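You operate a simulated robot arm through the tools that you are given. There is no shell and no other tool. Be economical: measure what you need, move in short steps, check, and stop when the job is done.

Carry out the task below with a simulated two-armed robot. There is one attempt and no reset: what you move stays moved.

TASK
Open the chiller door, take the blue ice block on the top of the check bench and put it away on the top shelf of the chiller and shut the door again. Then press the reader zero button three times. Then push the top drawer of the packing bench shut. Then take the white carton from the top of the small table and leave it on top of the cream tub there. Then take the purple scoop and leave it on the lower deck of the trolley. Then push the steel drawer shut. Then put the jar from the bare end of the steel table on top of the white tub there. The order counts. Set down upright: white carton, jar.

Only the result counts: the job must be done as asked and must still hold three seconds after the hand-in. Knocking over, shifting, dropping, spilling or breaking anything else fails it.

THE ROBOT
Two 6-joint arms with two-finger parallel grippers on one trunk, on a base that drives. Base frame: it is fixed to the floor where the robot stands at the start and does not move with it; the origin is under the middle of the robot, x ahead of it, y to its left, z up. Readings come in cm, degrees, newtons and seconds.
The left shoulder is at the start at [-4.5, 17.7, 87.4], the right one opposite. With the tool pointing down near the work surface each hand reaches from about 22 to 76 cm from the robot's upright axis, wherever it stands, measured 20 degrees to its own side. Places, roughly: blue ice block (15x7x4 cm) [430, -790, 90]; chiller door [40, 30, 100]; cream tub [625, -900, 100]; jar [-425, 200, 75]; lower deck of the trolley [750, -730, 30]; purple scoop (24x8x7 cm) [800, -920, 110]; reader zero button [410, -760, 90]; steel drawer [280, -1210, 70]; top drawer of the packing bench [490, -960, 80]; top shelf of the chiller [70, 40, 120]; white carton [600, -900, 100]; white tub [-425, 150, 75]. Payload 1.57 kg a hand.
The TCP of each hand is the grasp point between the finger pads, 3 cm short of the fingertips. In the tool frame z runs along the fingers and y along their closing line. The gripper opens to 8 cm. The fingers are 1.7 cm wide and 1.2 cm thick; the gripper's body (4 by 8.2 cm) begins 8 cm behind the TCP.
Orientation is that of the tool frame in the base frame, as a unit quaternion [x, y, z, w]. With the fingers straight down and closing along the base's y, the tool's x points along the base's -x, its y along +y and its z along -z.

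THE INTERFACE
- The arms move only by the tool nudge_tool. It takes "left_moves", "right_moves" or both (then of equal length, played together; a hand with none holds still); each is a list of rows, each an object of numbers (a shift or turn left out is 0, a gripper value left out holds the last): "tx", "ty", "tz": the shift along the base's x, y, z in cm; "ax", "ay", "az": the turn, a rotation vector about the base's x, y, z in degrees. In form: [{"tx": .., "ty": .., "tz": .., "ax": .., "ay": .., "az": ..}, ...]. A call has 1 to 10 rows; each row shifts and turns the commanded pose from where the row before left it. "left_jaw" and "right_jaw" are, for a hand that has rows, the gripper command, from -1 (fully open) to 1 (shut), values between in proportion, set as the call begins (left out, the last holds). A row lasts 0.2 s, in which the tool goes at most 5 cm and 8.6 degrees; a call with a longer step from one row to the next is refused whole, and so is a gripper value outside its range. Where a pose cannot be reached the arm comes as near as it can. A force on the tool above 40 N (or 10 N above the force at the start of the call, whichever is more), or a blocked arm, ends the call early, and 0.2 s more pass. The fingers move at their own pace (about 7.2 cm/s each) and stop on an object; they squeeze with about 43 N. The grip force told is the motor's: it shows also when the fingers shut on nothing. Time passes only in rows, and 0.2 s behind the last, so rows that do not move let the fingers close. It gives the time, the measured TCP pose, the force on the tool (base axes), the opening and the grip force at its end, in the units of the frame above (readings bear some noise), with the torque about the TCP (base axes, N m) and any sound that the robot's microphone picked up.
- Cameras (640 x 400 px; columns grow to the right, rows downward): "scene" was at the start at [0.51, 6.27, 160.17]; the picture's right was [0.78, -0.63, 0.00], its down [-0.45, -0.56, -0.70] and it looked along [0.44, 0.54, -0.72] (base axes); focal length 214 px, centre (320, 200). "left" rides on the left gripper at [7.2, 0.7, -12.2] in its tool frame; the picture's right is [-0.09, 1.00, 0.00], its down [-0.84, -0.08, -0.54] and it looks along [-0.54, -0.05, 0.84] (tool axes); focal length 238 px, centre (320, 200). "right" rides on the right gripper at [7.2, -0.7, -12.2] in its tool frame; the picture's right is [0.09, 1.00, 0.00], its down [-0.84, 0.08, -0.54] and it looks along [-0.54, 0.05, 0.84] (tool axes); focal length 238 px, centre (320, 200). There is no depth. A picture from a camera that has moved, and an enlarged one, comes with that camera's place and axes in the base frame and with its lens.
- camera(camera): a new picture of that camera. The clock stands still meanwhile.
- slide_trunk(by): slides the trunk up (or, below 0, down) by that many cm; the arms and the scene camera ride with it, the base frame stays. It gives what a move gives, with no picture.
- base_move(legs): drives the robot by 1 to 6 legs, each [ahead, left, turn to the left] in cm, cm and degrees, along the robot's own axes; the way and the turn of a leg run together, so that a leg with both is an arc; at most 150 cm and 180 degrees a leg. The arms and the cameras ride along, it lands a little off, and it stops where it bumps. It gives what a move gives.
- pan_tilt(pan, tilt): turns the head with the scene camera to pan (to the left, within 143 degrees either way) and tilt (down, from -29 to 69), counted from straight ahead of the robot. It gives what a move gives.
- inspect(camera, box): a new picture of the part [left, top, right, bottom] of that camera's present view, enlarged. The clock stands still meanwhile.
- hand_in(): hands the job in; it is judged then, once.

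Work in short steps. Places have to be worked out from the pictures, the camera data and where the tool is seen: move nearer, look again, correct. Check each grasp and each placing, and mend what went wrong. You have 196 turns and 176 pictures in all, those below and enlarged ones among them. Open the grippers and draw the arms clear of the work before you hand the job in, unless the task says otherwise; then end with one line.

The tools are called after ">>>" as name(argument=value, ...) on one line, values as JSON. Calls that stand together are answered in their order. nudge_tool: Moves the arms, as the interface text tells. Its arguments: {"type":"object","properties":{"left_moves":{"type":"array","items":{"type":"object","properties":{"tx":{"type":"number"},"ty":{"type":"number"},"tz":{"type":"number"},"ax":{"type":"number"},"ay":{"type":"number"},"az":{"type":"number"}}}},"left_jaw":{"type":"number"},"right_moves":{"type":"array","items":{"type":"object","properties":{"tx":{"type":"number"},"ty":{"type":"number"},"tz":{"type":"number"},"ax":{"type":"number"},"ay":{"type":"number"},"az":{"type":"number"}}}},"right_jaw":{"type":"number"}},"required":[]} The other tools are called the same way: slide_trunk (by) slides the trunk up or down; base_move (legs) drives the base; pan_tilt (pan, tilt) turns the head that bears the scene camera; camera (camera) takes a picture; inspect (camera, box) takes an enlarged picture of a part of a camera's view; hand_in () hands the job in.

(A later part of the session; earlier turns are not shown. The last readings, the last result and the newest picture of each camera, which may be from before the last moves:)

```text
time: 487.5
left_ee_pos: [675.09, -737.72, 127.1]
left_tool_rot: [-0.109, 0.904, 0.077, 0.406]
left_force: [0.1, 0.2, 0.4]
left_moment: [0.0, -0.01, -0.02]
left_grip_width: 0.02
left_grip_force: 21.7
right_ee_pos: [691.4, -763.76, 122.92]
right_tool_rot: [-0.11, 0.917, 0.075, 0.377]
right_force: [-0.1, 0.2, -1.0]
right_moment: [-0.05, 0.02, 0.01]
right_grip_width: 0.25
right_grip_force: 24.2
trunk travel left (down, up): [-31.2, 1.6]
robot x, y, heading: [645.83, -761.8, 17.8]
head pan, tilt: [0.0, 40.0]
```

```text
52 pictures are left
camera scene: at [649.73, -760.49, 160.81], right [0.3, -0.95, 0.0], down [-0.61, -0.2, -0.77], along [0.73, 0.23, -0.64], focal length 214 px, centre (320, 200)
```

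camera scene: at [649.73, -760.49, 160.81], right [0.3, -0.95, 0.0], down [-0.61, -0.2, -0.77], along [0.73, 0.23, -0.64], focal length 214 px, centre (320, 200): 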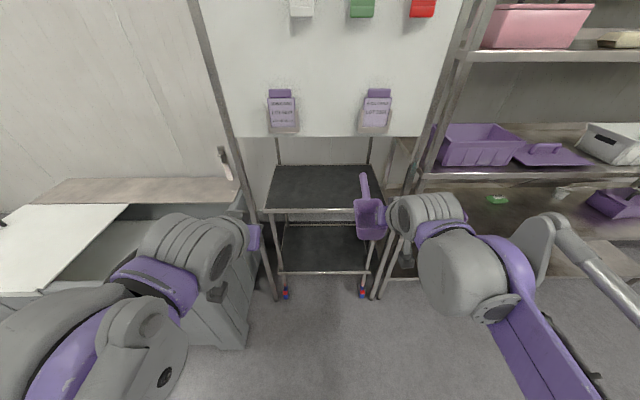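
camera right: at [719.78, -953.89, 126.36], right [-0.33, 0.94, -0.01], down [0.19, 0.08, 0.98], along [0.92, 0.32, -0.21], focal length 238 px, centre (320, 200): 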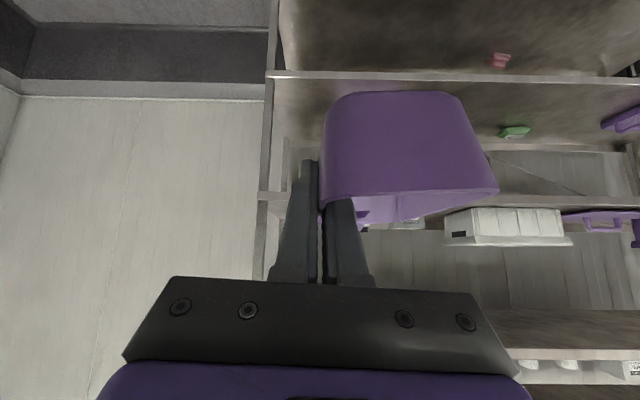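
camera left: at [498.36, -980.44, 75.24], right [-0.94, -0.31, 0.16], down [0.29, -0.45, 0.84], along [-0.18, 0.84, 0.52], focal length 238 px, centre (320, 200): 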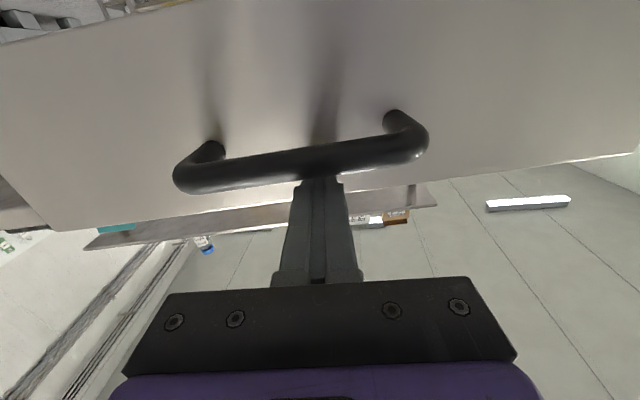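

The trolley's lower deck front is ~84 cm ahead at z≈30, with ~58 cm clearance below the upper deck. I lower the trunk fully and then bring the hand down.

>>> slide_trunk(by=-31)

>>> nudge_tool(right_moves=[{"tx": 1.9, "ty": 0.6, "tz": -4}, {"tx": 1.9, "ty": 0.6, "tz": -4}, {"tx": 1.9, "ty": 0.6, "tz": -4}, {"tx": 1.9, "ty": 0.6, "tz": -4}, {"tx": 1.9, "ty": 0.6, "tz": -4}, {"tz": -4}, {"tz": -4}, {"tz": -4}])

>>> camera(camera="scene")

```text
time: 490.6
left_ee_pos: [675.07, -737.82, 96.1]
left_tool_rot: [-0.11, 0.904, 0.078, 0.405]
left_force: [0.5, 0.7, 0.2]
left_moment: [-0.01, -0.01, 0.0]
left_grip_width: 0.0
left_grip_force: 21.1
right_ee_pos: [691.44, -763.83, 91.83]
right_tool_rot: [-0.109, 0.917, 0.074, 0.377]
right_force: [-1.1, 0.1, -1.3]
right_moment: [-0.04, 0.01, -0.04]
right_grip_width: 0.28
right_grip_force: 24.3
trunk travel left (down, up): [-0.2, 32.6]
robot x, y, heading: [646.36, -761.77, 17.5]
head pan, tilt: [0.0, 40.0]
```

```text
time: 492.4
left_ee_pos: [675.04, -737.79, 96.03]
left_tool_rot: [-0.11, 0.904, 0.078, 0.406]
left_force: [0.2, 0.2, 0.2]
left_moment: [-0.02, 0.0, 0.02]
left_grip_width: 0.01
left_grip_force: 20.9
right_ee_pos: [700.97, -760.87, 59.95]
right_tool_rot: [-0.11, 0.917, 0.074, 0.376]
right_force: [0.9, 0.4, -2.2]
right_moment: [-0.05, 0.03, 0.0]
right_grip_width: 0.27
right_grip_force: 24.0
trunk travel left (down, up): [-0.2, 32.6]
robot x, y, heading: [645.97, -761.62, 17.5]
head pan, tilt: [0.0, 40.0]
```

```text
51 pictures are left
camera scene: at [654.73, -758.91, 129.08], right [0.3, -0.95, 0.0], down [-0.61, -0.2, -0.77], along [0.73, 0.23, -0.64], focal length 214 px, centre (320, 200)
```

scene: 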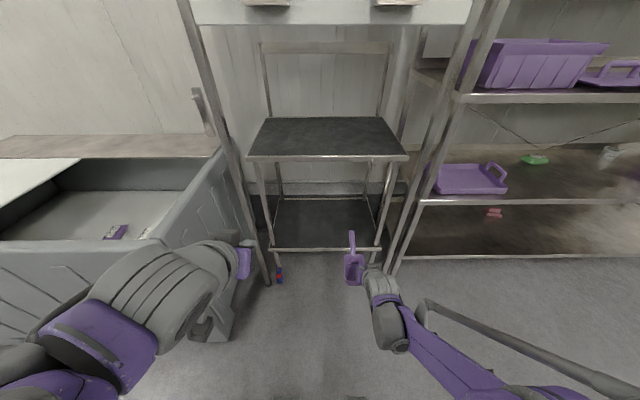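

The hand comes down fine. I lower to z≈48, then drive 26 cm forward toward the lower deck.

>>> nudge_tool(right_moves=[{"tz": -4}, {"tz": -4}, {"tz": -4}])

>>> base_move(legs=[[24, 2, 0.8]])

>>> camera(camera="scene")

>>> camera(camera="right")

```text
time: 493.2
left_ee_pos: [675.05, -737.9, 96.06]
left_tool_rot: [-0.11, 0.905, 0.077, 0.404]
left_force: [-1.0, -0.1, 0.5]
left_moment: [0.0, 0.01, -0.04]
left_grip_width: 0.0
left_grip_force: 21.6
right_ee_pos: [700.81, -760.79, 47.88]
right_tool_rot: [-0.11, 0.917, 0.074, 0.377]
right_force: [-0.5, -1.1, -1.8]
right_moment: [-0.04, 0.01, -0.01]
right_grip_width: 0.27
right_grip_force: 23.6
trunk travel left (down, up): [-0.2, 32.6]
robot x, y, heading: [646.1, -761.82, 17.6]
head pan, tilt: [0.0, 40.0]
```

```text
time: 495.0
left_ee_pos: [697.16, -728.09, 96.07]
left_tool_rot: [-0.115, 0.904, 0.08, 0.404]
left_force: [-0.3, -0.2, -0.7]
left_moment: [0.02, 0.03, 0.0]
left_grip_width: 0.02
left_grip_force: 21.2
right_ee_pos: [723.42, -750.84, 47.8]
right_tool_rot: [-0.115, 0.916, 0.076, 0.376]
right_force: [-0.4, 0.1, -0.8]
right_moment: [-0.02, 0.01, 0.03]
right_grip_width: 0.27
right_grip_force: 23.6
trunk travel left (down, up): [-0.2, 32.6]
robot x, y, heading: [668.39, -752.4, 18.3]
head pan, tilt: [0.0, 40.0]
```

```text
50 pictures are left
camera scene: at [677.1, -749.39, 129.08], right [0.32, -0.95, 0.0], down [-0.61, -0.2, -0.77], along [0.73, 0.24, -0.64], focal length 214 px, centre (320, 200)
```

scene: 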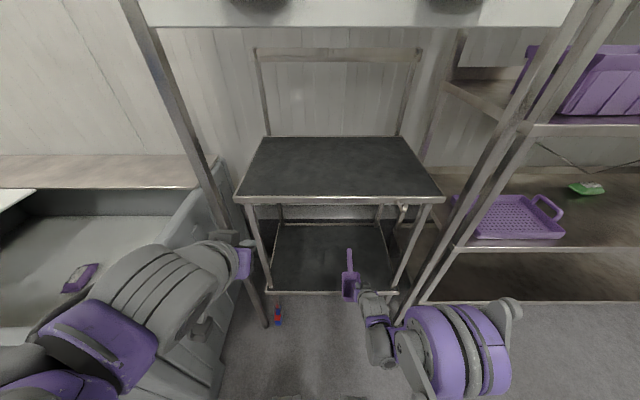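

```text
49 pictures are left
camera right: at [710.29, -755.3, 51.28], right [-0.33, 0.94, -0.01], down [0.19, 0.08, 0.98], along [0.92, 0.32, -0.21], focal length 238 px, centre (320, 200)
```

right: 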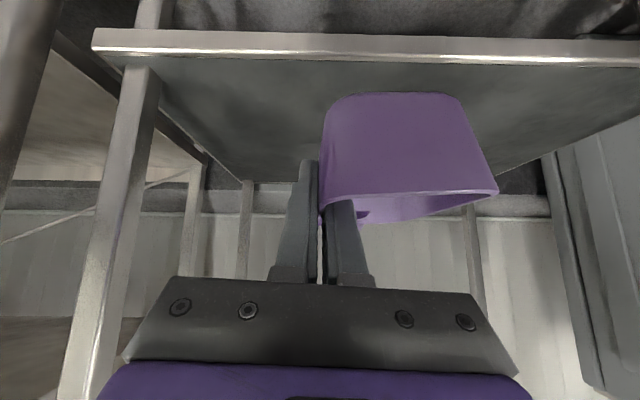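

Deck edge is ~6 cm beyond the TCP at z≈31. I move the hand 13 cm forward and then lower it onto the deck.

>>> nudge_tool(right_moves=[{"tx": 3.2, "ty": 1.05}, {"tx": 3.2, "ty": 1.05}, {"tx": 3.2, "ty": 1.05}, {"tx": 3.2, "ty": 1.05}, {"tz": -3}, {"tz": -3}])

>>> camera(camera="right")

>>> inspect(camera="scene", box=[250, 200, 450, 350])

```text
time: 496.4
left_ee_pos: [697.16, -727.97, 96.07]
left_tool_rot: [-0.115, 0.904, 0.08, 0.405]
left_force: [0.1, -0.2, -0.3]
left_moment: [0.04, -0.03, -0.01]
left_grip_width: 0.01
left_grip_force: 21.7
right_ee_pos: [736.13, -746.64, 41.88]
right_tool_rot: [-0.116, 0.916, 0.077, 0.376]
right_force: [-0.2, 0.6, -1.7]
right_moment: [-0.04, 0.03, -0.01]
right_grip_width: 0.28
right_grip_force: 24.5
trunk travel left (down, up): [-0.2, 32.6]
robot x, y, heading: [668.33, -752.14, 18.6]
head pan, tilt: [0.0, 40.0]
```

```text
48 pictures are left
camera right: at [723.06, -751.15, 45.32], right [-0.33, 0.94, -0.01], down [0.19, 0.08, 0.98], along [0.92, 0.32, -0.21], focal length 238 px, centre (320, 200)
```

right: 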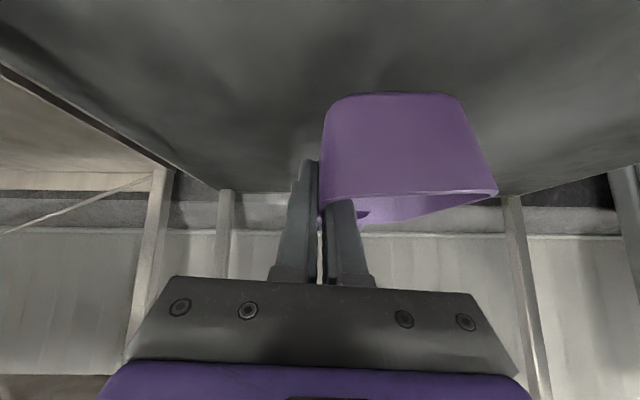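

```text
2.67 times, centred on (350, 275) of scene
camera zoom: at [677.08, -749.4, 129.08], right [0.32, -0.95, 0.0], down [-0.61, -0.2, -0.77], along [0.73, 0.24, -0.64], focal length 572 px, centre (240, 0)
```

zoom: 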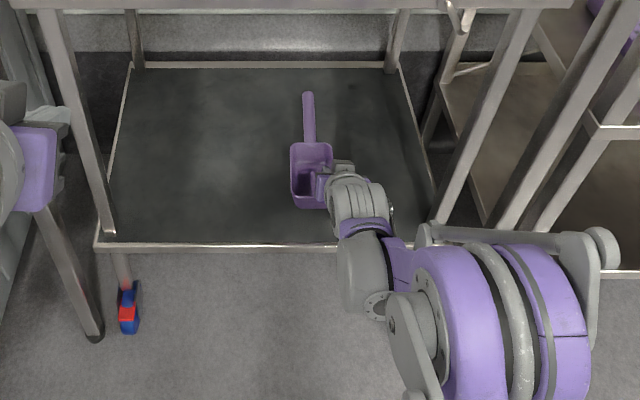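

Over the deck. I go 2 cm further in and lower to contact.

>>> nudge_tool(right_moves=[{"tx": 1.9, "ty": 0.6}, {"tz": -3}, {"tz": -2}, {"tz": -0.6}])

>>> nudge_tool(right_moves=[{"tz": -0.4}, {"tz": -0.4}, {"tz": -0.4}])

>>> inspect(camera="scene", box=[250, 200, 450, 350])

```text
time: 497.3
left_ee_pos: [696.91, -728.21, 96.1]
left_tool_rot: [-0.115, 0.903, 0.081, 0.406]
left_force: [0.7, -0.5, 0.1]
left_moment: [0.0, 0.02, 0.0]
left_grip_width: 0.0
left_grip_force: 21.1
right_ee_pos: [738.04, -746.07, 36.94]
right_tool_rot: [-0.114, 0.914, 0.079, 0.382]
right_force: [-12.6, -4.2, 22.3]
right_moment: [1.19, 0.24, 0.68]
right_grip_width: 0.45
right_grip_force: 25.6
trunk travel left (down, up): [-0.2, 32.6]
robot x, y, heading: [668.53, -752.08, 18.4]
head pan, tilt: [0.0, 40.0]
stopped in row 4 (right hand): the force on the tool passed its limit at 48 N (the readings are from after the stop); the commanded pose is now the measured one
```

```text
time: 497.7
left_ee_pos: [696.99, -728.18, 96.07]
left_tool_rot: [-0.115, 0.903, 0.081, 0.405]
left_force: [0.0, -0.5, 0.1]
left_moment: [0.0, 0.01, -0.03]
left_grip_width: 0.0
left_grip_force: 21.5
right_ee_pos: [738.09, -746.11, 36.99]
right_tool_rot: [-0.114, 0.913, 0.08, 0.384]
right_force: [-12.4, -3.3, 21.8]
right_moment: [1.18, 0.4, 0.67]
right_grip_width: 0.43
right_grip_force: 25.5
trunk travel left (down, up): [-0.2, 32.6]
robot x, y, heading: [668.69, -751.95, 18.6]
head pan, tilt: [0.0, 40.0]
stopped in row 1 (right hand): the force on the tool passed its limit at 44 N (the readings are from after the stop); the commanded pose is now the measured one
```

```text
2.67 times, centred on (350, 275) of scene
camera zoom: at [676.75, -749.5, 129.1], right [0.31, -0.95, 0.0], down [-0.61, -0.2, -0.77], along [0.73, 0.24, -0.64], focal length 572 px, centre (240, 0)
```

zoom: 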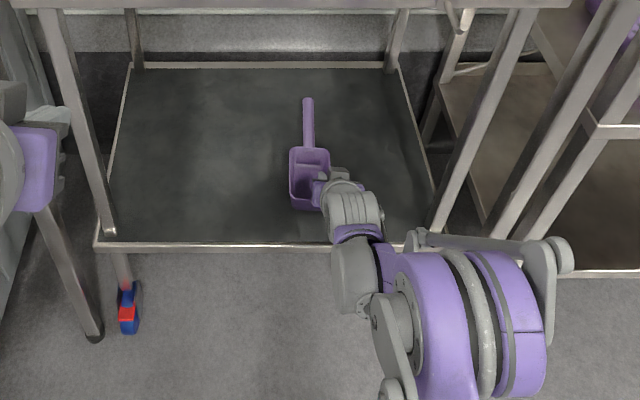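

Scoop touches the deck. I relieve the pressure and open the jaws.

>>> nudge_tool(right_moves=[{"tz": 0.4}, {}])

>>> nudge_tool(right_moves=[{}, {}, {}], right_jaw=-0.55)

>>> camera(camera="right")

```text
time: 498.3
left_ee_pos: [697.03, -728.08, 96.06]
left_tool_rot: [-0.115, 0.903, 0.081, 0.406]
left_force: [0.9, -0.4, -0.5]
left_moment: [-0.04, 0.0, 0.0]
left_grip_width: 0.0
left_grip_force: 21.6
right_ee_pos: [738.1, -745.99, 37.26]
right_tool_rot: [-0.115, 0.914, 0.079, 0.382]
right_force: [-5.6, 2.1, 13.1]
right_moment: [0.98, -0.13, 0.46]
right_grip_width: 0.31
right_grip_force: 24.7
trunk travel left (down, up): [-0.2, 32.6]
robot x, y, heading: [668.16, -752.12, 18.6]
head pan, tilt: [0.0, 40.0]
```

```text
time: 499.1
left_ee_pos: [697.22, -727.99, 96.07]
left_tool_rot: [-0.116, 0.904, 0.081, 0.404]
left_force: [0.1, -0.1, 0.5]
left_moment: [0.0, 0.0, 0.04]
left_grip_width: 0.0
left_grip_force: 20.8
right_ee_pos: [738.17, -746.06, 37.31]
right_tool_rot: [-0.114, 0.913, 0.078, 0.383]
right_force: [0.0, 0.4, -0.2]
right_moment: [0.01, 0.0, 0.02]
right_grip_width: 6.19
right_grip_force: 0.0
trunk travel left (down, up): [-0.2, 32.6]
robot x, y, heading: [668.07, -752.27, 18.1]
head pan, tilt: [0.0, 40.0]
```

```text
45 pictures are left
camera right: at [725.1, -750.6, 40.38], right [-0.33, 0.94, -0.01], down [0.18, 0.07, 0.98], along [0.93, 0.32, -0.2], focal length 238 px, centre (320, 200)
```

right: 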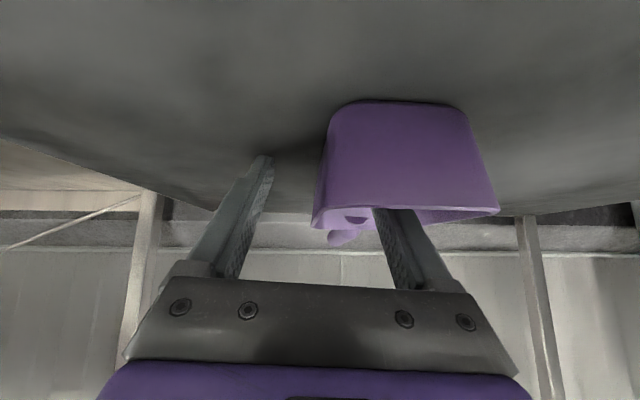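

Scoop is free on the deck. I raise the hand straight up clear of the bowl, then back out.

>>> nudge_tool(right_moves=[{"tz": 1.5}, {"tz": 2.5}, {"tz": 3}, {"tz": 3}, {"tx": -3.2, "ty": -1.05}, {"tx": -3.2, "ty": -1.05}, {"tx": -3.2, "ty": -1.05}, {"tx": -3.2, "ty": -1.05}, {"tx": -3.2, "ty": -1.05, "tz": 2}])

>>> inspect(camera="scene", box=[250, 200, 450, 350])

```text
time: 501.1
left_ee_pos: [697.11, -728.0, 95.93]
left_tool_rot: [-0.116, 0.903, 0.081, 0.405]
left_force: [0.1, -0.3, 0.5]
left_moment: [-0.01, -0.02, -0.02]
left_grip_width: 0.0
left_grip_force: 20.6
right_ee_pos: [722.02, -751.5, 49.24]
right_tool_rot: [-0.114, 0.914, 0.078, 0.382]
right_force: [0.8, 0.3, -1.0]
right_moment: [0.0, 0.01, 0.01]
right_grip_width: 6.21
right_grip_force: 0.0
trunk travel left (down, up): [-0.2, 32.6]
robot x, y, heading: [668.54, -752.08, 18.0]
head pan, tilt: [0.0, 40.0]
```

```text
2.67 times, centred on (350, 275) of scene
camera zoom: at [676.98, -749.44, 129.09], right [0.31, -0.95, 0.0], down [-0.61, -0.2, -0.77], along [0.73, 0.24, -0.64], focal length 572 px, centre (240, 0)
```

zoom: 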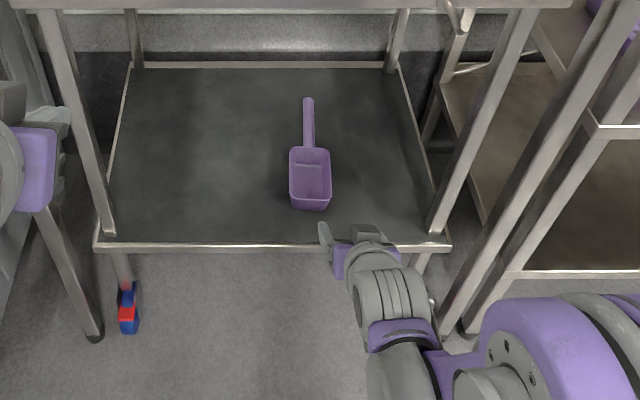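

The scoop rests on the lower deck. I back off, raise the trunk, and retrace the known-clear route toward the steel drawer.

>>> base_move(legs=[[-24, 0, 0]])

>>> slide_trunk(by=31)

>>> base_move(legs=[[0, -105, 0], [0, -105, 0], [-140, 0, 0], [-140, 0, 0]])

>>> pan_tilt(pan=-100, tilt=22)

>>> camera(camera="scene")

```text
time: 502.8
left_ee_pos: [674.48, -735.61, 95.97]
left_tool_rot: [-0.114, 0.904, 0.081, 0.405]
left_force: [0.8, -0.1, -0.7]
left_moment: [0.0, 0.0, -0.03]
left_grip_width: 0.0
left_grip_force: 21.3
right_ee_pos: [699.44, -758.94, 49.23]
right_tool_rot: [-0.113, 0.914, 0.078, 0.382]
right_force: [-0.3, 0.6, -0.3]
right_moment: [-0.01, 0.0, -0.02]
right_grip_width: 6.19
right_grip_force: 0.1
trunk travel left (down, up): [-0.2, 32.6]
robot x, y, heading: [645.57, -759.9, 18.3]
head pan, tilt: [0.0, 40.0]
```

```text
time: 505.9
left_ee_pos: [674.53, -735.56, 127.1]
left_tool_rot: [-0.114, 0.903, 0.08, 0.406]
left_force: [0.3, 1.3, 0.4]
left_moment: [-0.01, 0.0, 0.02]
left_grip_width: 0.0
left_grip_force: 21.3
right_ee_pos: [699.51, -759.02, 80.23]
right_tool_rot: [-0.113, 0.914, 0.077, 0.381]
right_force: [-0.4, -0.2, -0.6]
right_moment: [-0.01, 0.0, -0.03]
right_grip_width: 6.21
right_grip_force: 0.1
trunk travel left (down, up): [-31.2, 1.6]
robot x, y, heading: [645.72, -760.12, 18.1]
head pan, tilt: [0.0, 40.0]
```

```text
time: 537.7
left_ee_pos: [475.54, -1022.02, 127.1]
left_tool_rot: [-0.117, 0.903, 0.081, 0.405]
left_force: [0.5, -0.8, 0.4]
left_moment: [0.01, 0.01, -0.03]
left_grip_width: 0.0
left_grip_force: 21.4
right_ee_pos: [500.54, -1045.33, 80.31]
right_tool_rot: [-0.114, 0.914, 0.078, 0.381]
right_force: [0.1, 0.0, -0.2]
right_moment: [0.0, -0.01, 0.0]
right_grip_width: 6.2
right_grip_force: 0.1
trunk travel left (down, up): [-31.2, 1.6]
robot x, y, heading: [446.64, -1046.63, 18.5]
head pan, tilt: [0.0, 40.0]
```

```text
time: 539.5
left_ee_pos: [475.56, -1022.02, 127.02]
left_tool_rot: [-0.116, 0.903, 0.081, 0.405]
left_force: [1.0, 0.3, 0.9]
left_moment: [0.0, -0.01, 0.0]
left_grip_width: 0.0
left_grip_force: 21.3
right_ee_pos: [500.58, -1045.27, 80.15]
right_tool_rot: [-0.115, 0.913, 0.078, 0.383]
right_force: [-0.3, -0.8, 0.6]
right_moment: [0.0, -0.02, 0.01]
right_grip_width: 6.2
right_grip_force: 0.1
trunk travel left (down, up): [-31.2, 1.6]
robot x, y, heading: [446.88, -1046.27, 18.3]
head pan, tilt: [-100.0, 22.0]
```

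```text
43 pictures are left
camera scene: at [443.85, -1056.96, 163.62], right [-0.99, -0.15, 0.0], down [-0.06, 0.37, -0.93], along [0.14, -0.92, -0.37], focal length 214 px, centre (320, 200)
```

scene: 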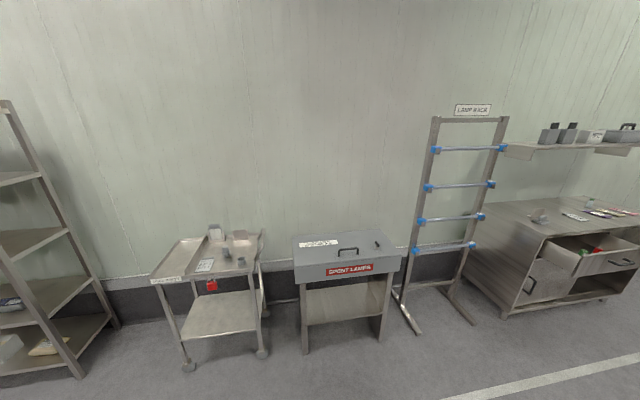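

The cabinet with an open drawer is further along the wall. I back up 200 cm and turn to face it.

>>> base_move(legs=[[-110, 0, 0], [-95, 0, 0], [0, 0, -90]])

>>> pan_tilt(pan=0, tilt=32)

>>> camera(camera="scene")

```text
time: 553.4
left_ee_pos: [278.6, -1139.6, 127.1]
left_tool_rot: [0.552, 0.724, -0.227, 0.346]
left_force: [0.6, 0.1, -1.3]
left_moment: [0.01, 0.0, 0.0]
left_grip_width: 0.0
left_grip_force: 21.0
right_ee_pos: [255.49, -1164.93, 80.15]
right_tool_rot: [0.561, 0.73, -0.213, 0.326]
right_force: [-0.1, -0.3, 0.2]
right_moment: [0.04, -0.01, 0.02]
right_grip_width: 6.19
right_grip_force: 0.0
trunk travel left (down, up): [-31.2, 1.6]
robot x, y, heading: [253.95, -1111.27, -70.9]
head pan, tilt: [-100.0, 22.0]
```

```text
time: 555.1
left_ee_pos: [278.56, -1139.48, 127.06]
left_tool_rot: [0.553, 0.723, -0.227, 0.345]
left_force: [0.1, 0.1, -0.1]
left_moment: [-0.05, 0.01, 0.04]
left_grip_width: 0.02
left_grip_force: 21.0
right_ee_pos: [255.53, -1164.92, 80.25]
right_tool_rot: [0.561, 0.73, -0.213, 0.327]
right_force: [0.0, 0.2, -0.8]
right_moment: [0.02, -0.01, 0.0]
right_grip_width: 6.2
right_grip_force: 0.1
trunk travel left (down, up): [-31.2, 1.6]
robot x, y, heading: [253.9, -1110.95, -70.9]
head pan, tilt: [0.0, 32.0]
```

```text
42 pictures are left
camera scene: at [255.11, -1115.51, 162.03], right [-0.94, -0.33, 0.0], down [-0.17, 0.5, -0.85], along [0.28, -0.8, -0.53], focal length 214 px, centre (320, 200)
```

scene: 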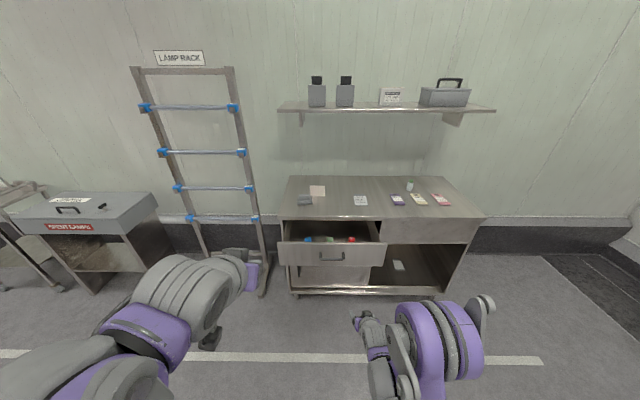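

The open steel drawer's front is ~96 cm ahead, z≈57–76, handle at z≈64. I close the right fist, lower it to aim above the handle, and approach.

>>> nudge_tool(right_moves=[{"tz": -2.5}, {"tz": -2.5}, {"tz": -2}, {}], right_jaw=1)

>>> base_move(legs=[[30, 9, -0.7]])

>>> camera(camera="right")

>>> inspect(camera="scene", box=[240, 180, 480, 380])

```text
time: 556.1
left_ee_pos: [278.59, -1139.52, 126.96]
left_tool_rot: [0.552, 0.724, -0.227, 0.346]
left_force: [0.0, 0.0, -0.7]
left_moment: [0.01, -0.01, -0.01]
left_grip_width: 0.02
left_grip_force: 21.6
right_ee_pos: [256.67, -1167.74, 75.81]
right_tool_rot: [0.562, 0.731, -0.212, 0.324]
right_force: [1.1, 0.1, 0.2]
right_moment: [0.0, 0.0, 0.02]
right_grip_width: 0.0
right_grip_force: 21.5
right hand out of reach, approached as far as the arm can: row 1, 2, 3
trunk travel left (down, up): [-31.2, 1.6]
robot x, y, heading: [253.98, -1111.18, -71.0]
head pan, tilt: [0.0, 32.0]
```

```text
time: 558.2
left_ee_pos: [296.2, -1164.95, 127.04]
left_tool_rot: [0.557, 0.72, -0.229, 0.344]
left_force: [-0.4, -0.7, -0.3]
left_moment: [0.01, 0.0, -0.04]
left_grip_width: 0.04
left_grip_force: 21.3
right_ee_pos: [273.94, -1192.85, 75.78]
right_tool_rot: [0.566, 0.727, -0.214, 0.323]
right_force: [-0.2, 0.0, 0.2]
right_moment: [0.02, -0.03, -0.01]
right_grip_width: 0.0
right_grip_force: 21.4
trunk travel left (down, up): [-31.2, 1.6]
robot x, y, heading: [271.85, -1136.58, -71.6]
head pan, tilt: [0.0, 32.0]
```

```text
41 pictures are left
camera right: at [269.37, -1179.84, 79.06], right [0.94, 0.33, -0.01], down [0.08, -0.18, 0.98], along [0.32, -0.93, -0.2], focal length 238 px, centre (320, 200)
```

right: 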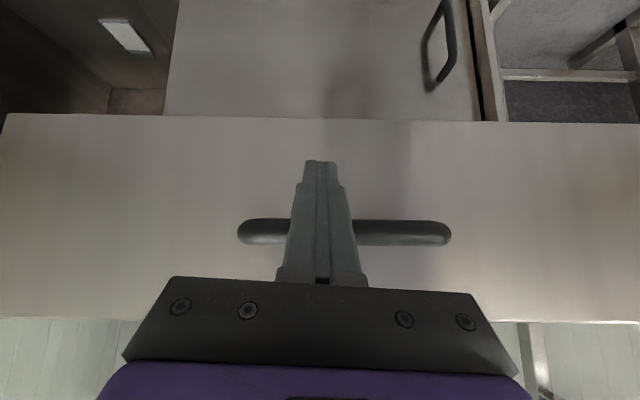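

```text
2.00 times, centred on (360, 280) of scene
camera zoom: at [273.07, -1140.6, 162.01], right [-0.95, -0.32, 0.0], down [-0.17, 0.5, -0.85], along [0.27, -0.8, -0.53], focal length 429 px, centre (240, 40)
```

zoom: 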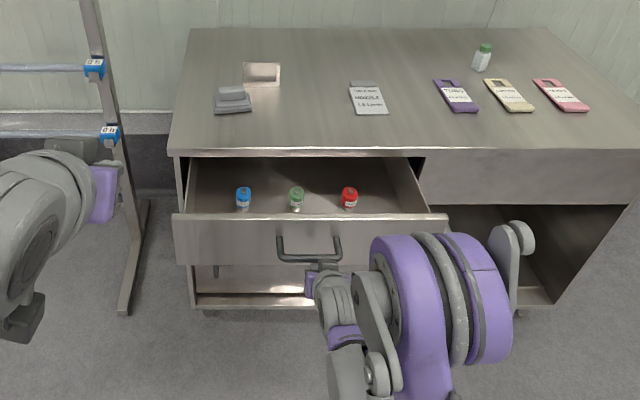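

The drawer holds standing vials, so I must push gently. Its front spans z≈64–87 with the handle at z≈77. I back off slightly and raise the fist to push above the handle.

>>> base_move(legs=[[-8, 1.5, 0]])

>>> nudge_tool(right_moves=[{"tz": 3}, {"tz": 3}, {"tz": 2}])

>>> camera(camera="right")

```text
time: 559.3
left_ee_pos: [295.07, -1156.95, 127.08]
left_tool_rot: [0.557, 0.72, -0.229, 0.344]
left_force: [-0.2, -1.2, 0.5]
left_moment: [-0.02, 0.04, 0.03]
left_grip_width: 0.01
left_grip_force: 21.4
right_ee_pos: [272.69, -1184.92, 75.86]
right_tool_rot: [0.566, 0.727, -0.214, 0.324]
right_force: [-0.6, -0.1, 0.1]
right_moment: [0.0, -0.02, -0.04]
right_grip_width: 0.0
right_grip_force: 21.3
trunk travel left (down, up): [-31.2, 1.6]
robot x, y, heading: [270.72, -1128.26, -71.7]
head pan, tilt: [0.0, 32.0]
```

```text
time: 560.1
left_ee_pos: [295.05, -1156.8, 127.02]
left_tool_rot: [0.557, 0.721, -0.228, 0.344]
left_force: [0.6, -0.1, -0.7]
left_moment: [0.0, 0.01, -0.06]
left_grip_width: 0.0
left_grip_force: 21.6
right_ee_pos: [272.95, -1184.83, 83.84]
right_tool_rot: [0.566, 0.727, -0.215, 0.324]
right_force: [0.9, -0.4, -0.5]
right_moment: [-0.01, -0.06, 0.02]
right_grip_width: 0.02
right_grip_force: 21.3
trunk travel left (down, up): [-31.2, 1.6]
robot x, y, heading: [270.47, -1128.18, -71.7]
head pan, tilt: [0.0, 32.0]
```

```text
39 pictures are left
camera right: at [268.31, -1171.79, 87.13], right [0.94, 0.33, -0.01], down [0.08, -0.18, 0.98], along [0.32, -0.93, -0.2], focal length 238 px, centre (320, 200)
```

right: 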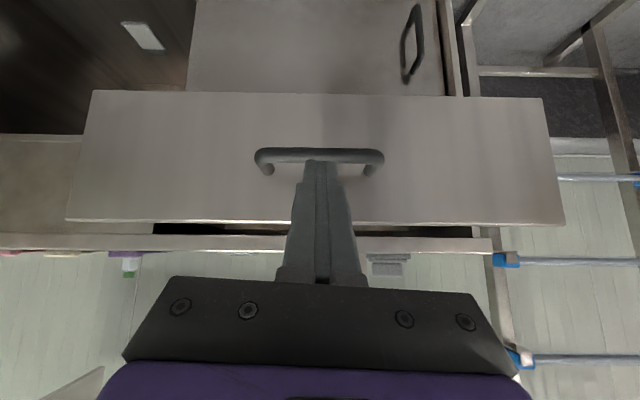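

Triangulated: front z 67–84, handle z 78, gap ~12 cm. My tip at z≈82 is above the handle. I approach 9 cm by base, then push slowly with the arm.

>>> base_move(legs=[[10, 0, 0]])

>>> nudge_tool(right_moves=[{"tx": 0.2, "ty": -0.6}, {"tx": 0.2, "ty": -0.6}, {"tx": 0.2, "ty": -0.6}, {"tx": 0.2, "ty": -0.6}, {"tx": 0.2, "ty": -0.6}, {"tx": 0.2, "ty": -0.6}, {"tx": 0.2, "ty": -0.6}, {"tx": 0.2, "ty": -0.6}])

>>> inspect(camera="scene", box=[240, 180, 480, 380])

>>> camera(camera="right")

```text
time: 561.3
left_ee_pos: [298.16, -1166.36, 127.06]
left_tool_rot: [0.557, 0.72, -0.229, 0.343]
left_force: [-0.4, -0.8, 0.2]
left_moment: [-0.03, 0.0, 0.04]
left_grip_width: 0.02
left_grip_force: 22.1
right_ee_pos: [275.98, -1194.26, 83.72]
right_tool_rot: [0.566, 0.728, -0.213, 0.324]
right_force: [0.2, -0.1, -1.1]
right_moment: [0.0, 0.01, -0.05]
right_grip_width: 0.0
right_grip_force: 21.2
trunk travel left (down, up): [-31.2, 1.6]
robot x, y, heading: [274.01, -1137.87, -71.7]
head pan, tilt: [0.0, 32.0]
```

```text
time: 563.1
left_ee_pos: [298.2, -1166.38, 127.04]
left_tool_rot: [0.557, 0.721, -0.229, 0.344]
left_force: [-0.6, 0.1, -0.2]
left_moment: [-0.01, 0.0, 0.0]
left_grip_width: 0.02
left_grip_force: 21.4
right_ee_pos: [277.7, -1199.17, 83.78]
right_tool_rot: [0.566, 0.727, -0.214, 0.323]
right_force: [0.0, 1.4, 0.2]
right_moment: [0.02, 0.0, 0.0]
right_grip_width: 0.0
right_grip_force: 21.1
trunk travel left (down, up): [-31.2, 1.6]
robot x, y, heading: [273.87, -1137.74, -71.6]
head pan, tilt: [0.0, 32.0]
```

```text
2.00 times, centred on (360, 280) of scene
camera zoom: at [275.12, -1142.06, 162.03], right [-0.95, -0.32, 0.0], down [-0.17, 0.5, -0.85], along [0.27, -0.8, -0.53], focal length 429 px, centre (240, 40)
```

zoom: 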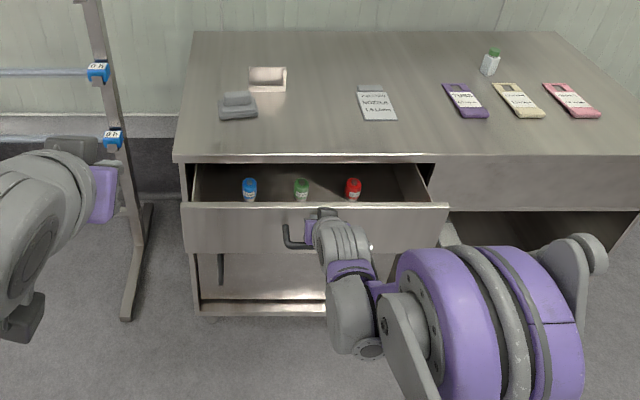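

```text
37 pictures are left
camera right: at [273.12, -1186.08, 87.1], right [0.94, 0.33, -0.01], down [0.08, -0.18, 0.98], along [0.32, -0.93, -0.2], focal length 238 px, centre (320, 200)
```

right: 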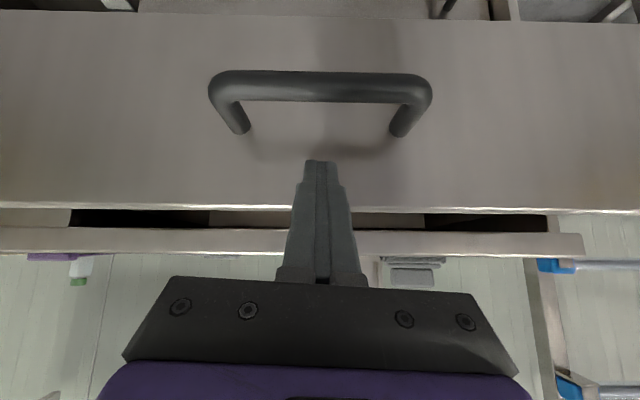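

The drawer is moving and the vials still stand. I continue slowly.

>>> nudge_tool(right_moves=[{"tx": 0.2, "ty": -0.6}, {"tx": 0.2, "ty": -0.6}, {"tx": 0.2, "ty": -0.6}, {"tx": 0.2, "ty": -0.6}, {"tx": 0.2, "ty": -0.6}, {"tx": 0.2, "ty": -0.6}, {"tx": 0.2, "ty": -0.6}, {"tx": 0.2, "ty": -0.6}, {"tx": 0.2, "ty": -0.6}])

>>> nudge_tool(right_moves=[{"tx": 0.2, "ty": -0.6}, {"tx": 0.2, "ty": -0.6}, {"tx": 0.2, "ty": -0.6}, {"tx": 0.2, "ty": -0.6}, {"tx": 0.2, "ty": -0.6}, {"tx": 0.2, "ty": -0.6}, {"tx": 0.2, "ty": -0.6}, {"tx": 0.2, "ty": -0.6}])

>>> inspect(camera="scene", box=[240, 180, 480, 380])

```text
time: 565.1
left_ee_pos: [298.32, -1166.43, 126.97]
left_tool_rot: [0.557, 0.721, -0.229, 0.344]
left_force: [-0.9, 0.7, 0.3]
left_moment: [-0.01, -0.01, 0.02]
left_grip_width: 0.0
left_grip_force: 21.2
right_ee_pos: [279.45, -1204.56, 83.8]
right_tool_rot: [0.566, 0.727, -0.214, 0.324]
right_force: [-0.2, 0.9, -0.2]
right_moment: [0.04, 0.01, -0.03]
right_grip_width: 0.0
right_grip_force: 21.0
trunk travel left (down, up): [-31.2, 1.6]
robot x, y, heading: [274.06, -1137.67, -71.8]
head pan, tilt: [0.0, 32.0]
```

```text
time: 566.9
left_ee_pos: [298.23, -1166.33, 127.07]
left_tool_rot: [0.558, 0.72, -0.229, 0.343]
left_force: [-0.3, 0.1, 0.3]
left_moment: [0.01, 0.01, -0.05]
left_grip_width: 0.0
left_grip_force: 21.0
right_ee_pos: [281.07, -1209.42, 83.88]
right_tool_rot: [0.565, 0.728, -0.214, 0.324]
right_force: [0.6, -0.8, -0.2]
right_moment: [0.03, 0.0, 0.02]
right_grip_width: 0.0
right_grip_force: 21.3
trunk travel left (down, up): [-31.2, 1.6]
robot x, y, heading: [273.81, -1137.35, -71.5]
head pan, tilt: [0.0, 32.0]
```

```text
2.00 times, centred on (360, 280) of scene
camera zoom: at [275.12, -1142.09, 162.03], right [-0.95, -0.32, 0.0], down [-0.17, 0.5, -0.85], along [0.27, -0.8, -0.53], focal length 429 px, centre (240, 40)
```

zoom: 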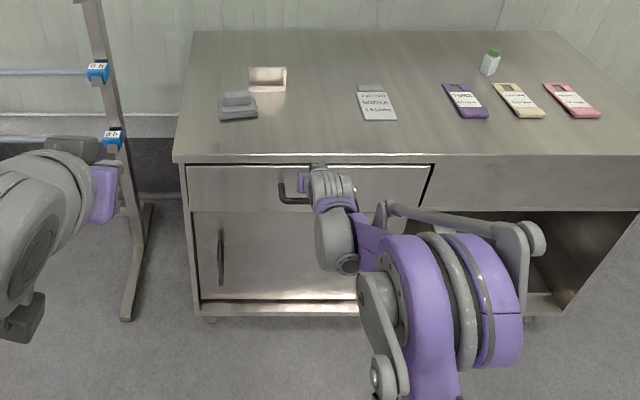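

Nearly flush. I push the last bit until it resists.

>>> nudge_tool(right_moves=[{"tx": 0.15, "ty": -0.45}, {"tx": 0.15, "ty": -0.45}, {"tx": 0.15, "ty": -0.45}, {"tx": 0.15, "ty": -0.45}, {"tx": 0.15, "ty": -0.45}, {"tx": 0.15, "ty": -0.45}, {"tx": 0.15, "ty": -0.45}])

>>> camera(camera="right")

```text
time: 567.7
left_ee_pos: [298.01, -1166.12, 127.17]
left_tool_rot: [0.558, 0.72, -0.23, 0.344]
left_force: [-0.4, -0.4, 0.4]
left_moment: [0.05, -0.03, 0.01]
left_grip_width: 0.01
left_grip_force: 21.1
right_ee_pos: [281.2, -1210.0, 83.83]
right_tool_rot: [0.567, 0.729, -0.212, 0.319]
right_force: [-8.0, 28.5, 5.1]
right_moment: [0.3, 0.11, 0.08]
right_grip_width: 0.0
right_grip_force: 21.5
trunk travel left (down, up): [-31.2, 1.6]
robot x, y, heading: [273.86, -1137.22, -71.6]
head pan, tilt: [0.0, 32.0]
stopped in row 4 (right hand): the force on the tool passed its limit at 47 N (the readings are from after the stop); the commanded pose is now the measured one
```

```text
35 pictures are left
camera right: at [276.72, -1197.02, 87.24], right [0.94, 0.33, -0.01], down [0.08, -0.19, 0.98], along [0.32, -0.92, -0.21], focal length 238 px, centre (320, 200)
```

right: 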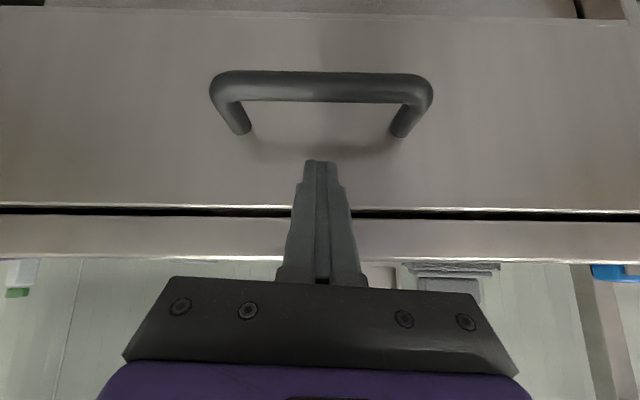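

The drawer is shut (firm stop). I withdraw the hand, back away, turn round, and head for the far lane toward the steel table.

>>> nudge_tool(right_moves=[{"tx": -0.4, "ty": 1.3}, {"tx": -1.2, "ty": 3.8}, {"tx": -1.2, "ty": 3.8}, {"tx": -1.2, "ty": 3.8}, {"tx": -1.2, "ty": 3.8, "tz": 2}, {"tx": -1.2, "ty": 3, "tz": 3}, {"tz": 4}, {"tz": 4}, {"tz": 4}, {"tz": 4}])

>>> base_move(legs=[[-70, 0, 0], [0, 0, 180], [60, -90, 0], [130, 0, 0], [130, 0, 0]])

>>> camera(camera="scene")

```text
time: 569.9
left_ee_pos: [298.25, -1166.34, 127.14]
left_tool_rot: [0.557, 0.721, -0.229, 0.344]
left_force: [0.0, 0.0, 0.0]
left_moment: [0.0, 0.0, 0.0]
left_grip_width: 0.0
left_grip_force: 21.0
right_ee_pos: [274.88, -1190.74, 104.82]
right_tool_rot: [0.566, 0.729, -0.212, 0.321]
right_force: [0.3, 0.4, -1.1]
right_moment: [0.05, -0.01, -0.01]
right_grip_width: 0.02
right_grip_force: 21.3
trunk travel left (down, up): [-31.2, 1.6]
robot x, y, heading: [273.68, -1137.59, -71.7]
head pan, tilt: [0.0, 32.0]
```

```text
time: 601.4
left_ee_pos: [204.89, -707.68, 127.07]
left_tool_rot: [0.723, -0.553, -0.344, -0.227]
left_force: [0.2, 0.2, -0.6]
left_moment: [0.01, -0.03, -0.03]
left_grip_width: 0.0
left_grip_force: 21.7
right_ee_pos: [227.91, -682.93, 104.58]
right_tool_rot: [0.732, -0.563, -0.322, -0.21]
right_force: [0.0, -0.5, 0.7]
right_moment: [0.05, 0.02, -0.02]
right_grip_width: 0.0
right_grip_force: 21.4
trunk travel left (down, up): [-31.2, 1.6]
robot x, y, heading: [229.57, -736.44, 109.0]
head pan, tilt: [0.0, 32.0]
```

```text
34 pictures are left
camera scene: at [227.8, -731.86, 162.02], right [0.95, 0.33, 0.0], down [0.17, -0.5, -0.85], along [-0.28, 0.8, -0.53], focal length 214 px, centre (320, 200)
```

scene: 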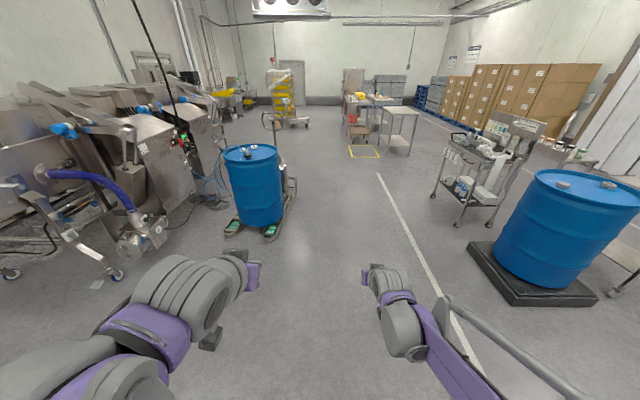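

The drum cart is ahead-left; I shift right 36 cm while going forward, then ease back toward the lane's centre.

>>> base_move(legs=[[100, -36, 0], [130, 0, -0.6], [130, 6, 0], [130, 10, 0], [80, 6, 0]])

>>> pan_tilt(pan=12, tilt=22)

>>> camera(camera="scene")

```text
time: 629.3
left_ee_pos: [34.65, -160.19, 126.98]
left_tool_rot: [0.718, -0.561, -0.343, -0.231]
left_force: [-0.6, 0.7, -0.3]
left_moment: [-0.01, 0.01, -0.01]
left_grip_width: 0.0
left_grip_force: 21.6
right_ee_pos: [58.11, -135.79, 104.58]
right_tool_rot: [0.726, -0.57, -0.321, -0.213]
right_force: [0.4, -0.5, 0.1]
right_moment: [-0.04, 0.0, 0.0]
right_grip_width: 0.0
right_grip_force: 21.5
trunk travel left (down, up): [-31.2, 1.6]
robot x, y, heading: [58.74, -189.36, 108.0]
head pan, tilt: [0.0, 32.0]
```

```text
time: 630.1
left_ee_pos: [34.65, -160.03, 126.98]
left_tool_rot: [0.718, -0.561, -0.342, -0.231]
left_force: [0.4, 1.1, 0.2]
left_moment: [0.01, -0.03, 0.0]
left_grip_width: 0.0
left_grip_force: 21.0
right_ee_pos: [57.91, -135.9, 104.63]
right_tool_rot: [0.726, -0.57, -0.32, -0.214]
right_force: [0.0, -0.1, 0.3]
right_moment: [-0.01, 0.04, 0.01]
right_grip_width: 0.01
right_grip_force: 21.7
trunk travel left (down, up): [-31.2, 1.6]
robot x, y, heading: [58.67, -189.12, 108.1]
head pan, tilt: [12.0, 22.0]
```

```text
33 pictures are left
camera scene: at [55.21, -185.12, 163.62], right [0.87, 0.5, 0.0], down [0.19, -0.33, -0.93], along [-0.46, 0.8, -0.38], focal length 214 px, centre (320, 200)
```

scene: 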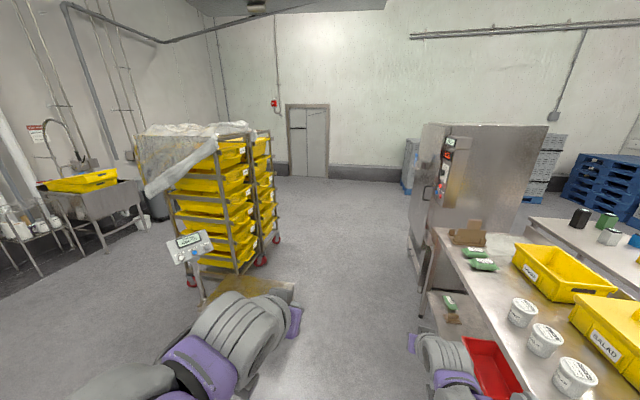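

I continue between the scale and the chiller, then look past the crate rack.

>>> base_move(legs=[[110, 4, 0], [110, 2, 0], [80, 0, 0]])

>>> pan_tilt(pan=50, tilt=20)

>>> camera(camera="scene")

```text
time: 645.0
left_ee_pos: [-64.85, 126.17, 127.04]
left_tool_rot: [0.718, -0.56, -0.343, -0.23]
left_force: [-0.1, 0.2, -0.3]
left_moment: [0.02, 0.0, -0.02]
left_grip_width: 0.02
left_grip_force: 21.8
right_ee_pos: [-41.41, 150.44, 104.59]
right_tool_rot: [0.726, -0.57, -0.32, -0.213]
right_force: [-0.3, -0.3, -0.5]
right_moment: [0.01, 0.01, -0.01]
right_grip_width: 0.01
right_grip_force: 21.4
trunk travel left (down, up): [-31.2, 1.6]
robot x, y, heading: [-40.65, 97.22, 107.9]
head pan, tilt: [12.0, 22.0]
```

```text
time: 646.0
left_ee_pos: [-64.8, 126.2, 127.02]
left_tool_rot: [0.718, -0.56, -0.342, -0.23]
left_force: [-0.9, 0.4, 0.0]
left_moment: [-0.01, 0.01, 0.04]
left_grip_width: 0.01
left_grip_force: 21.4
right_ee_pos: [-41.39, 150.49, 104.68]
right_tool_rot: [0.726, -0.57, -0.32, -0.214]
right_force: [0.3, -0.2, 0.0]
right_moment: [-0.05, 0.0, 0.0]
right_grip_width: 0.01
right_grip_force: 21.2
trunk travel left (down, up): [-31.2, 1.6]
robot x, y, heading: [-41.29, 96.92, 108.1]
head pan, tilt: [50.0, 20.0]
```

```text
32 pictures are left
camera scene: at [-48.34, 96.56, 163.95], right [0.38, 0.93, 0.0], down [0.32, -0.13, -0.94], along [-0.87, 0.35, -0.34], focal length 214 px, centre (320, 200)
```

scene: 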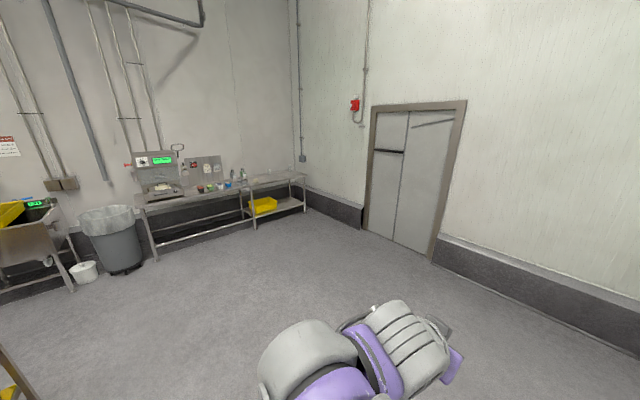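

The steel table stands along the far wall. I turn left to face it and approach.

>>> base_move(legs=[[40, 0, 90], [30, -120, 0], [120, -30, 0], [70, 0, 0]])

>>> pan_tilt(pan=0, tilt=30)

>>> camera(camera="scene")

```text
time: 670.0
left_ee_pos: [-358.3, 163.31, 127.01]
left_tool_rot: [0.903, 0.116, -0.405, 0.081]
left_force: [-0.6, 0.2, -0.2]
left_moment: [-0.02, -0.02, 0.0]
left_grip_width: 0.02
left_grip_force: 21.2
right_ee_pos: [-382.65, 186.6, 104.67]
right_tool_rot: [0.916, 0.114, -0.377, 0.077]
right_force: [-0.1, 0.8, 0.3]
right_moment: [-0.02, 0.0, -0.04]
right_grip_width: 0.01
right_grip_force: 21.7
trunk travel left (down, up): [-31.2, 1.6]
robot x, y, heading: [-329.53, 187.43, -161.8]
head pan, tilt: [50.0, 20.0]
cut short: leg 1
```

```text
time: 671.2
left_ee_pos: [-358.2, 163.33, 127.07]
left_tool_rot: [0.903, 0.114, -0.405, 0.081]
left_force: [0.4, 0.2, -0.4]
left_moment: [0.01, -0.02, -0.02]
left_grip_width: 0.0
left_grip_force: 21.3
right_ee_pos: [-382.76, 186.59, 104.68]
right_tool_rot: [0.916, 0.113, -0.377, 0.077]
right_force: [0.6, -0.2, -0.5]
right_moment: [0.02, 0.01, 0.01]
right_grip_width: 0.03
right_grip_force: 21.4
trunk travel left (down, up): [-31.2, 1.6]
robot x, y, heading: [-329.62, 187.65, -161.6]
head pan, tilt: [0.0, 30.0]
```

```text
31 pictures are left
camera scene: at [-334.2, 186.04, 162.34], right [-0.31, 0.95, 0.0], down [0.47, 0.16, -0.87], along [-0.82, -0.27, -0.5], focal length 214 px, centre (320, 200)
```

scene: 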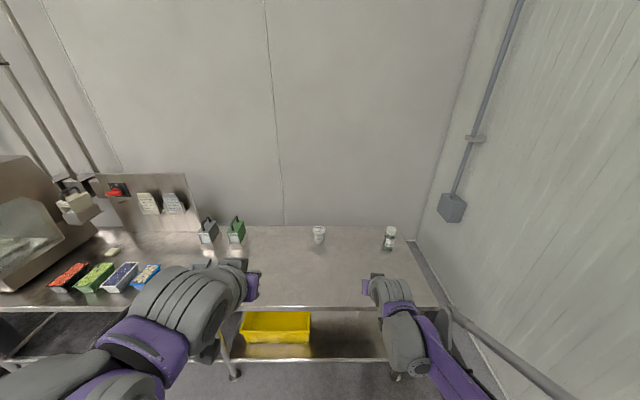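

The jar (right, bare end) and white tub (centre) are ~103 cm ahead; table edge 62 cm ahead. I zoom in on them.

>>> inspect(camera="scene", box=[290, 205, 430, 275])

```text
4.57 times, centred on (360, 240) of scene
camera zoom: at [-334.2, 186.04, 162.34], right [-0.31, 0.95, 0.0], down [0.47, 0.16, -0.87], along [-0.82, -0.27, -0.5], focal length 980 px, centre (137, 17)
```

zoom: 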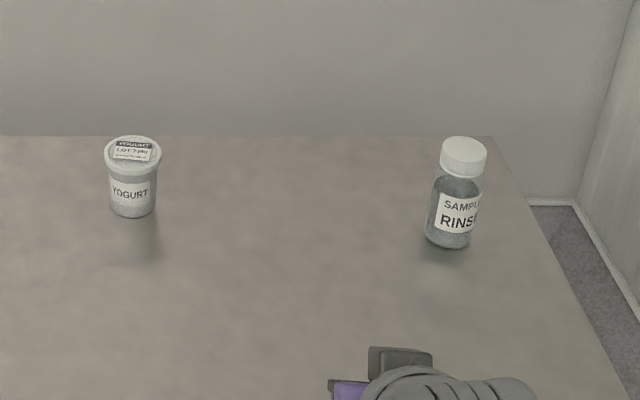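

Jar is ~6.5 cm wide and ~13 cm tall; tub lid ~7 cm. I move to put the jar in front of the right hand and open the jaw.

>>> base_move(legs=[[27, -18, 0]])

>>> nudge_tool(right_moves=[{"tz": -2}, {"tz": -2}, {"tz": -2}, {}], right_jaw=-1)

>>> camera(camera="right")

>>> camera(camera="scene")

```text
time: 673.4
left_ee_pos: [-389.42, 171.86, 127.0]
left_tool_rot: [0.904, 0.115, -0.405, 0.081]
left_force: [0.0, -0.6, 0.4]
left_moment: [-0.01, 0.02, -0.01]
left_grip_width: 0.02
left_grip_force: 21.3
right_ee_pos: [-413.85, 195.13, 104.58]
right_tool_rot: [0.916, 0.113, -0.377, 0.077]
right_force: [-0.2, 0.5, 0.1]
right_moment: [-0.04, 0.02, 0.0]
right_grip_width: 0.0
right_grip_force: 21.5
trunk travel left (down, up): [-31.2, 1.6]
robot x, y, heading: [-360.73, 195.99, -161.6]
head pan, tilt: [0.0, 30.0]
```

```text
time: 674.4
left_ee_pos: [-389.44, 171.84, 126.97]
left_tool_rot: [0.903, 0.115, -0.405, 0.081]
left_force: [-0.3, 1.0, -0.3]
left_moment: [-0.01, -0.02, 0.0]
left_grip_width: 0.02
left_grip_force: 21.0
right_ee_pos: [-413.84, 195.05, 98.8]
right_tool_rot: [0.916, 0.114, -0.377, 0.077]
right_force: [-0.4, -0.1, -0.8]
right_moment: [0.0, -0.02, -0.01]
right_grip_width: 8.01
right_grip_force: 0.2
trunk travel left (down, up): [-31.2, 1.6]
robot x, y, heading: [-360.58, 196.0, -161.6]
head pan, tilt: [0.0, 30.0]
```

```text
29 pictures are left
camera right: at [-400.89, 199.6, 102.05], right [0.33, -0.94, -0.01], down [-0.19, -0.08, 0.98], along [-0.92, -0.32, -0.21], focal length 238 px, centre (320, 200)
```

right: 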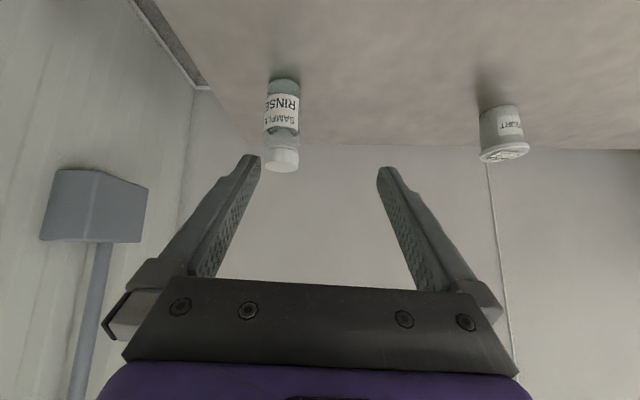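

```text
28 pictures are left
camera scene: at [-365.33, 194.64, 162.34], right [-0.31, 0.95, 0.0], down [0.47, 0.16, -0.87], along [-0.82, -0.27, -0.5], focal length 214 px, centre (320, 200)
```

scene: 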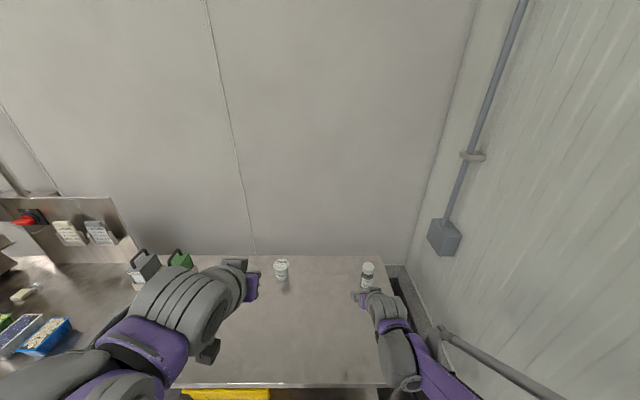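

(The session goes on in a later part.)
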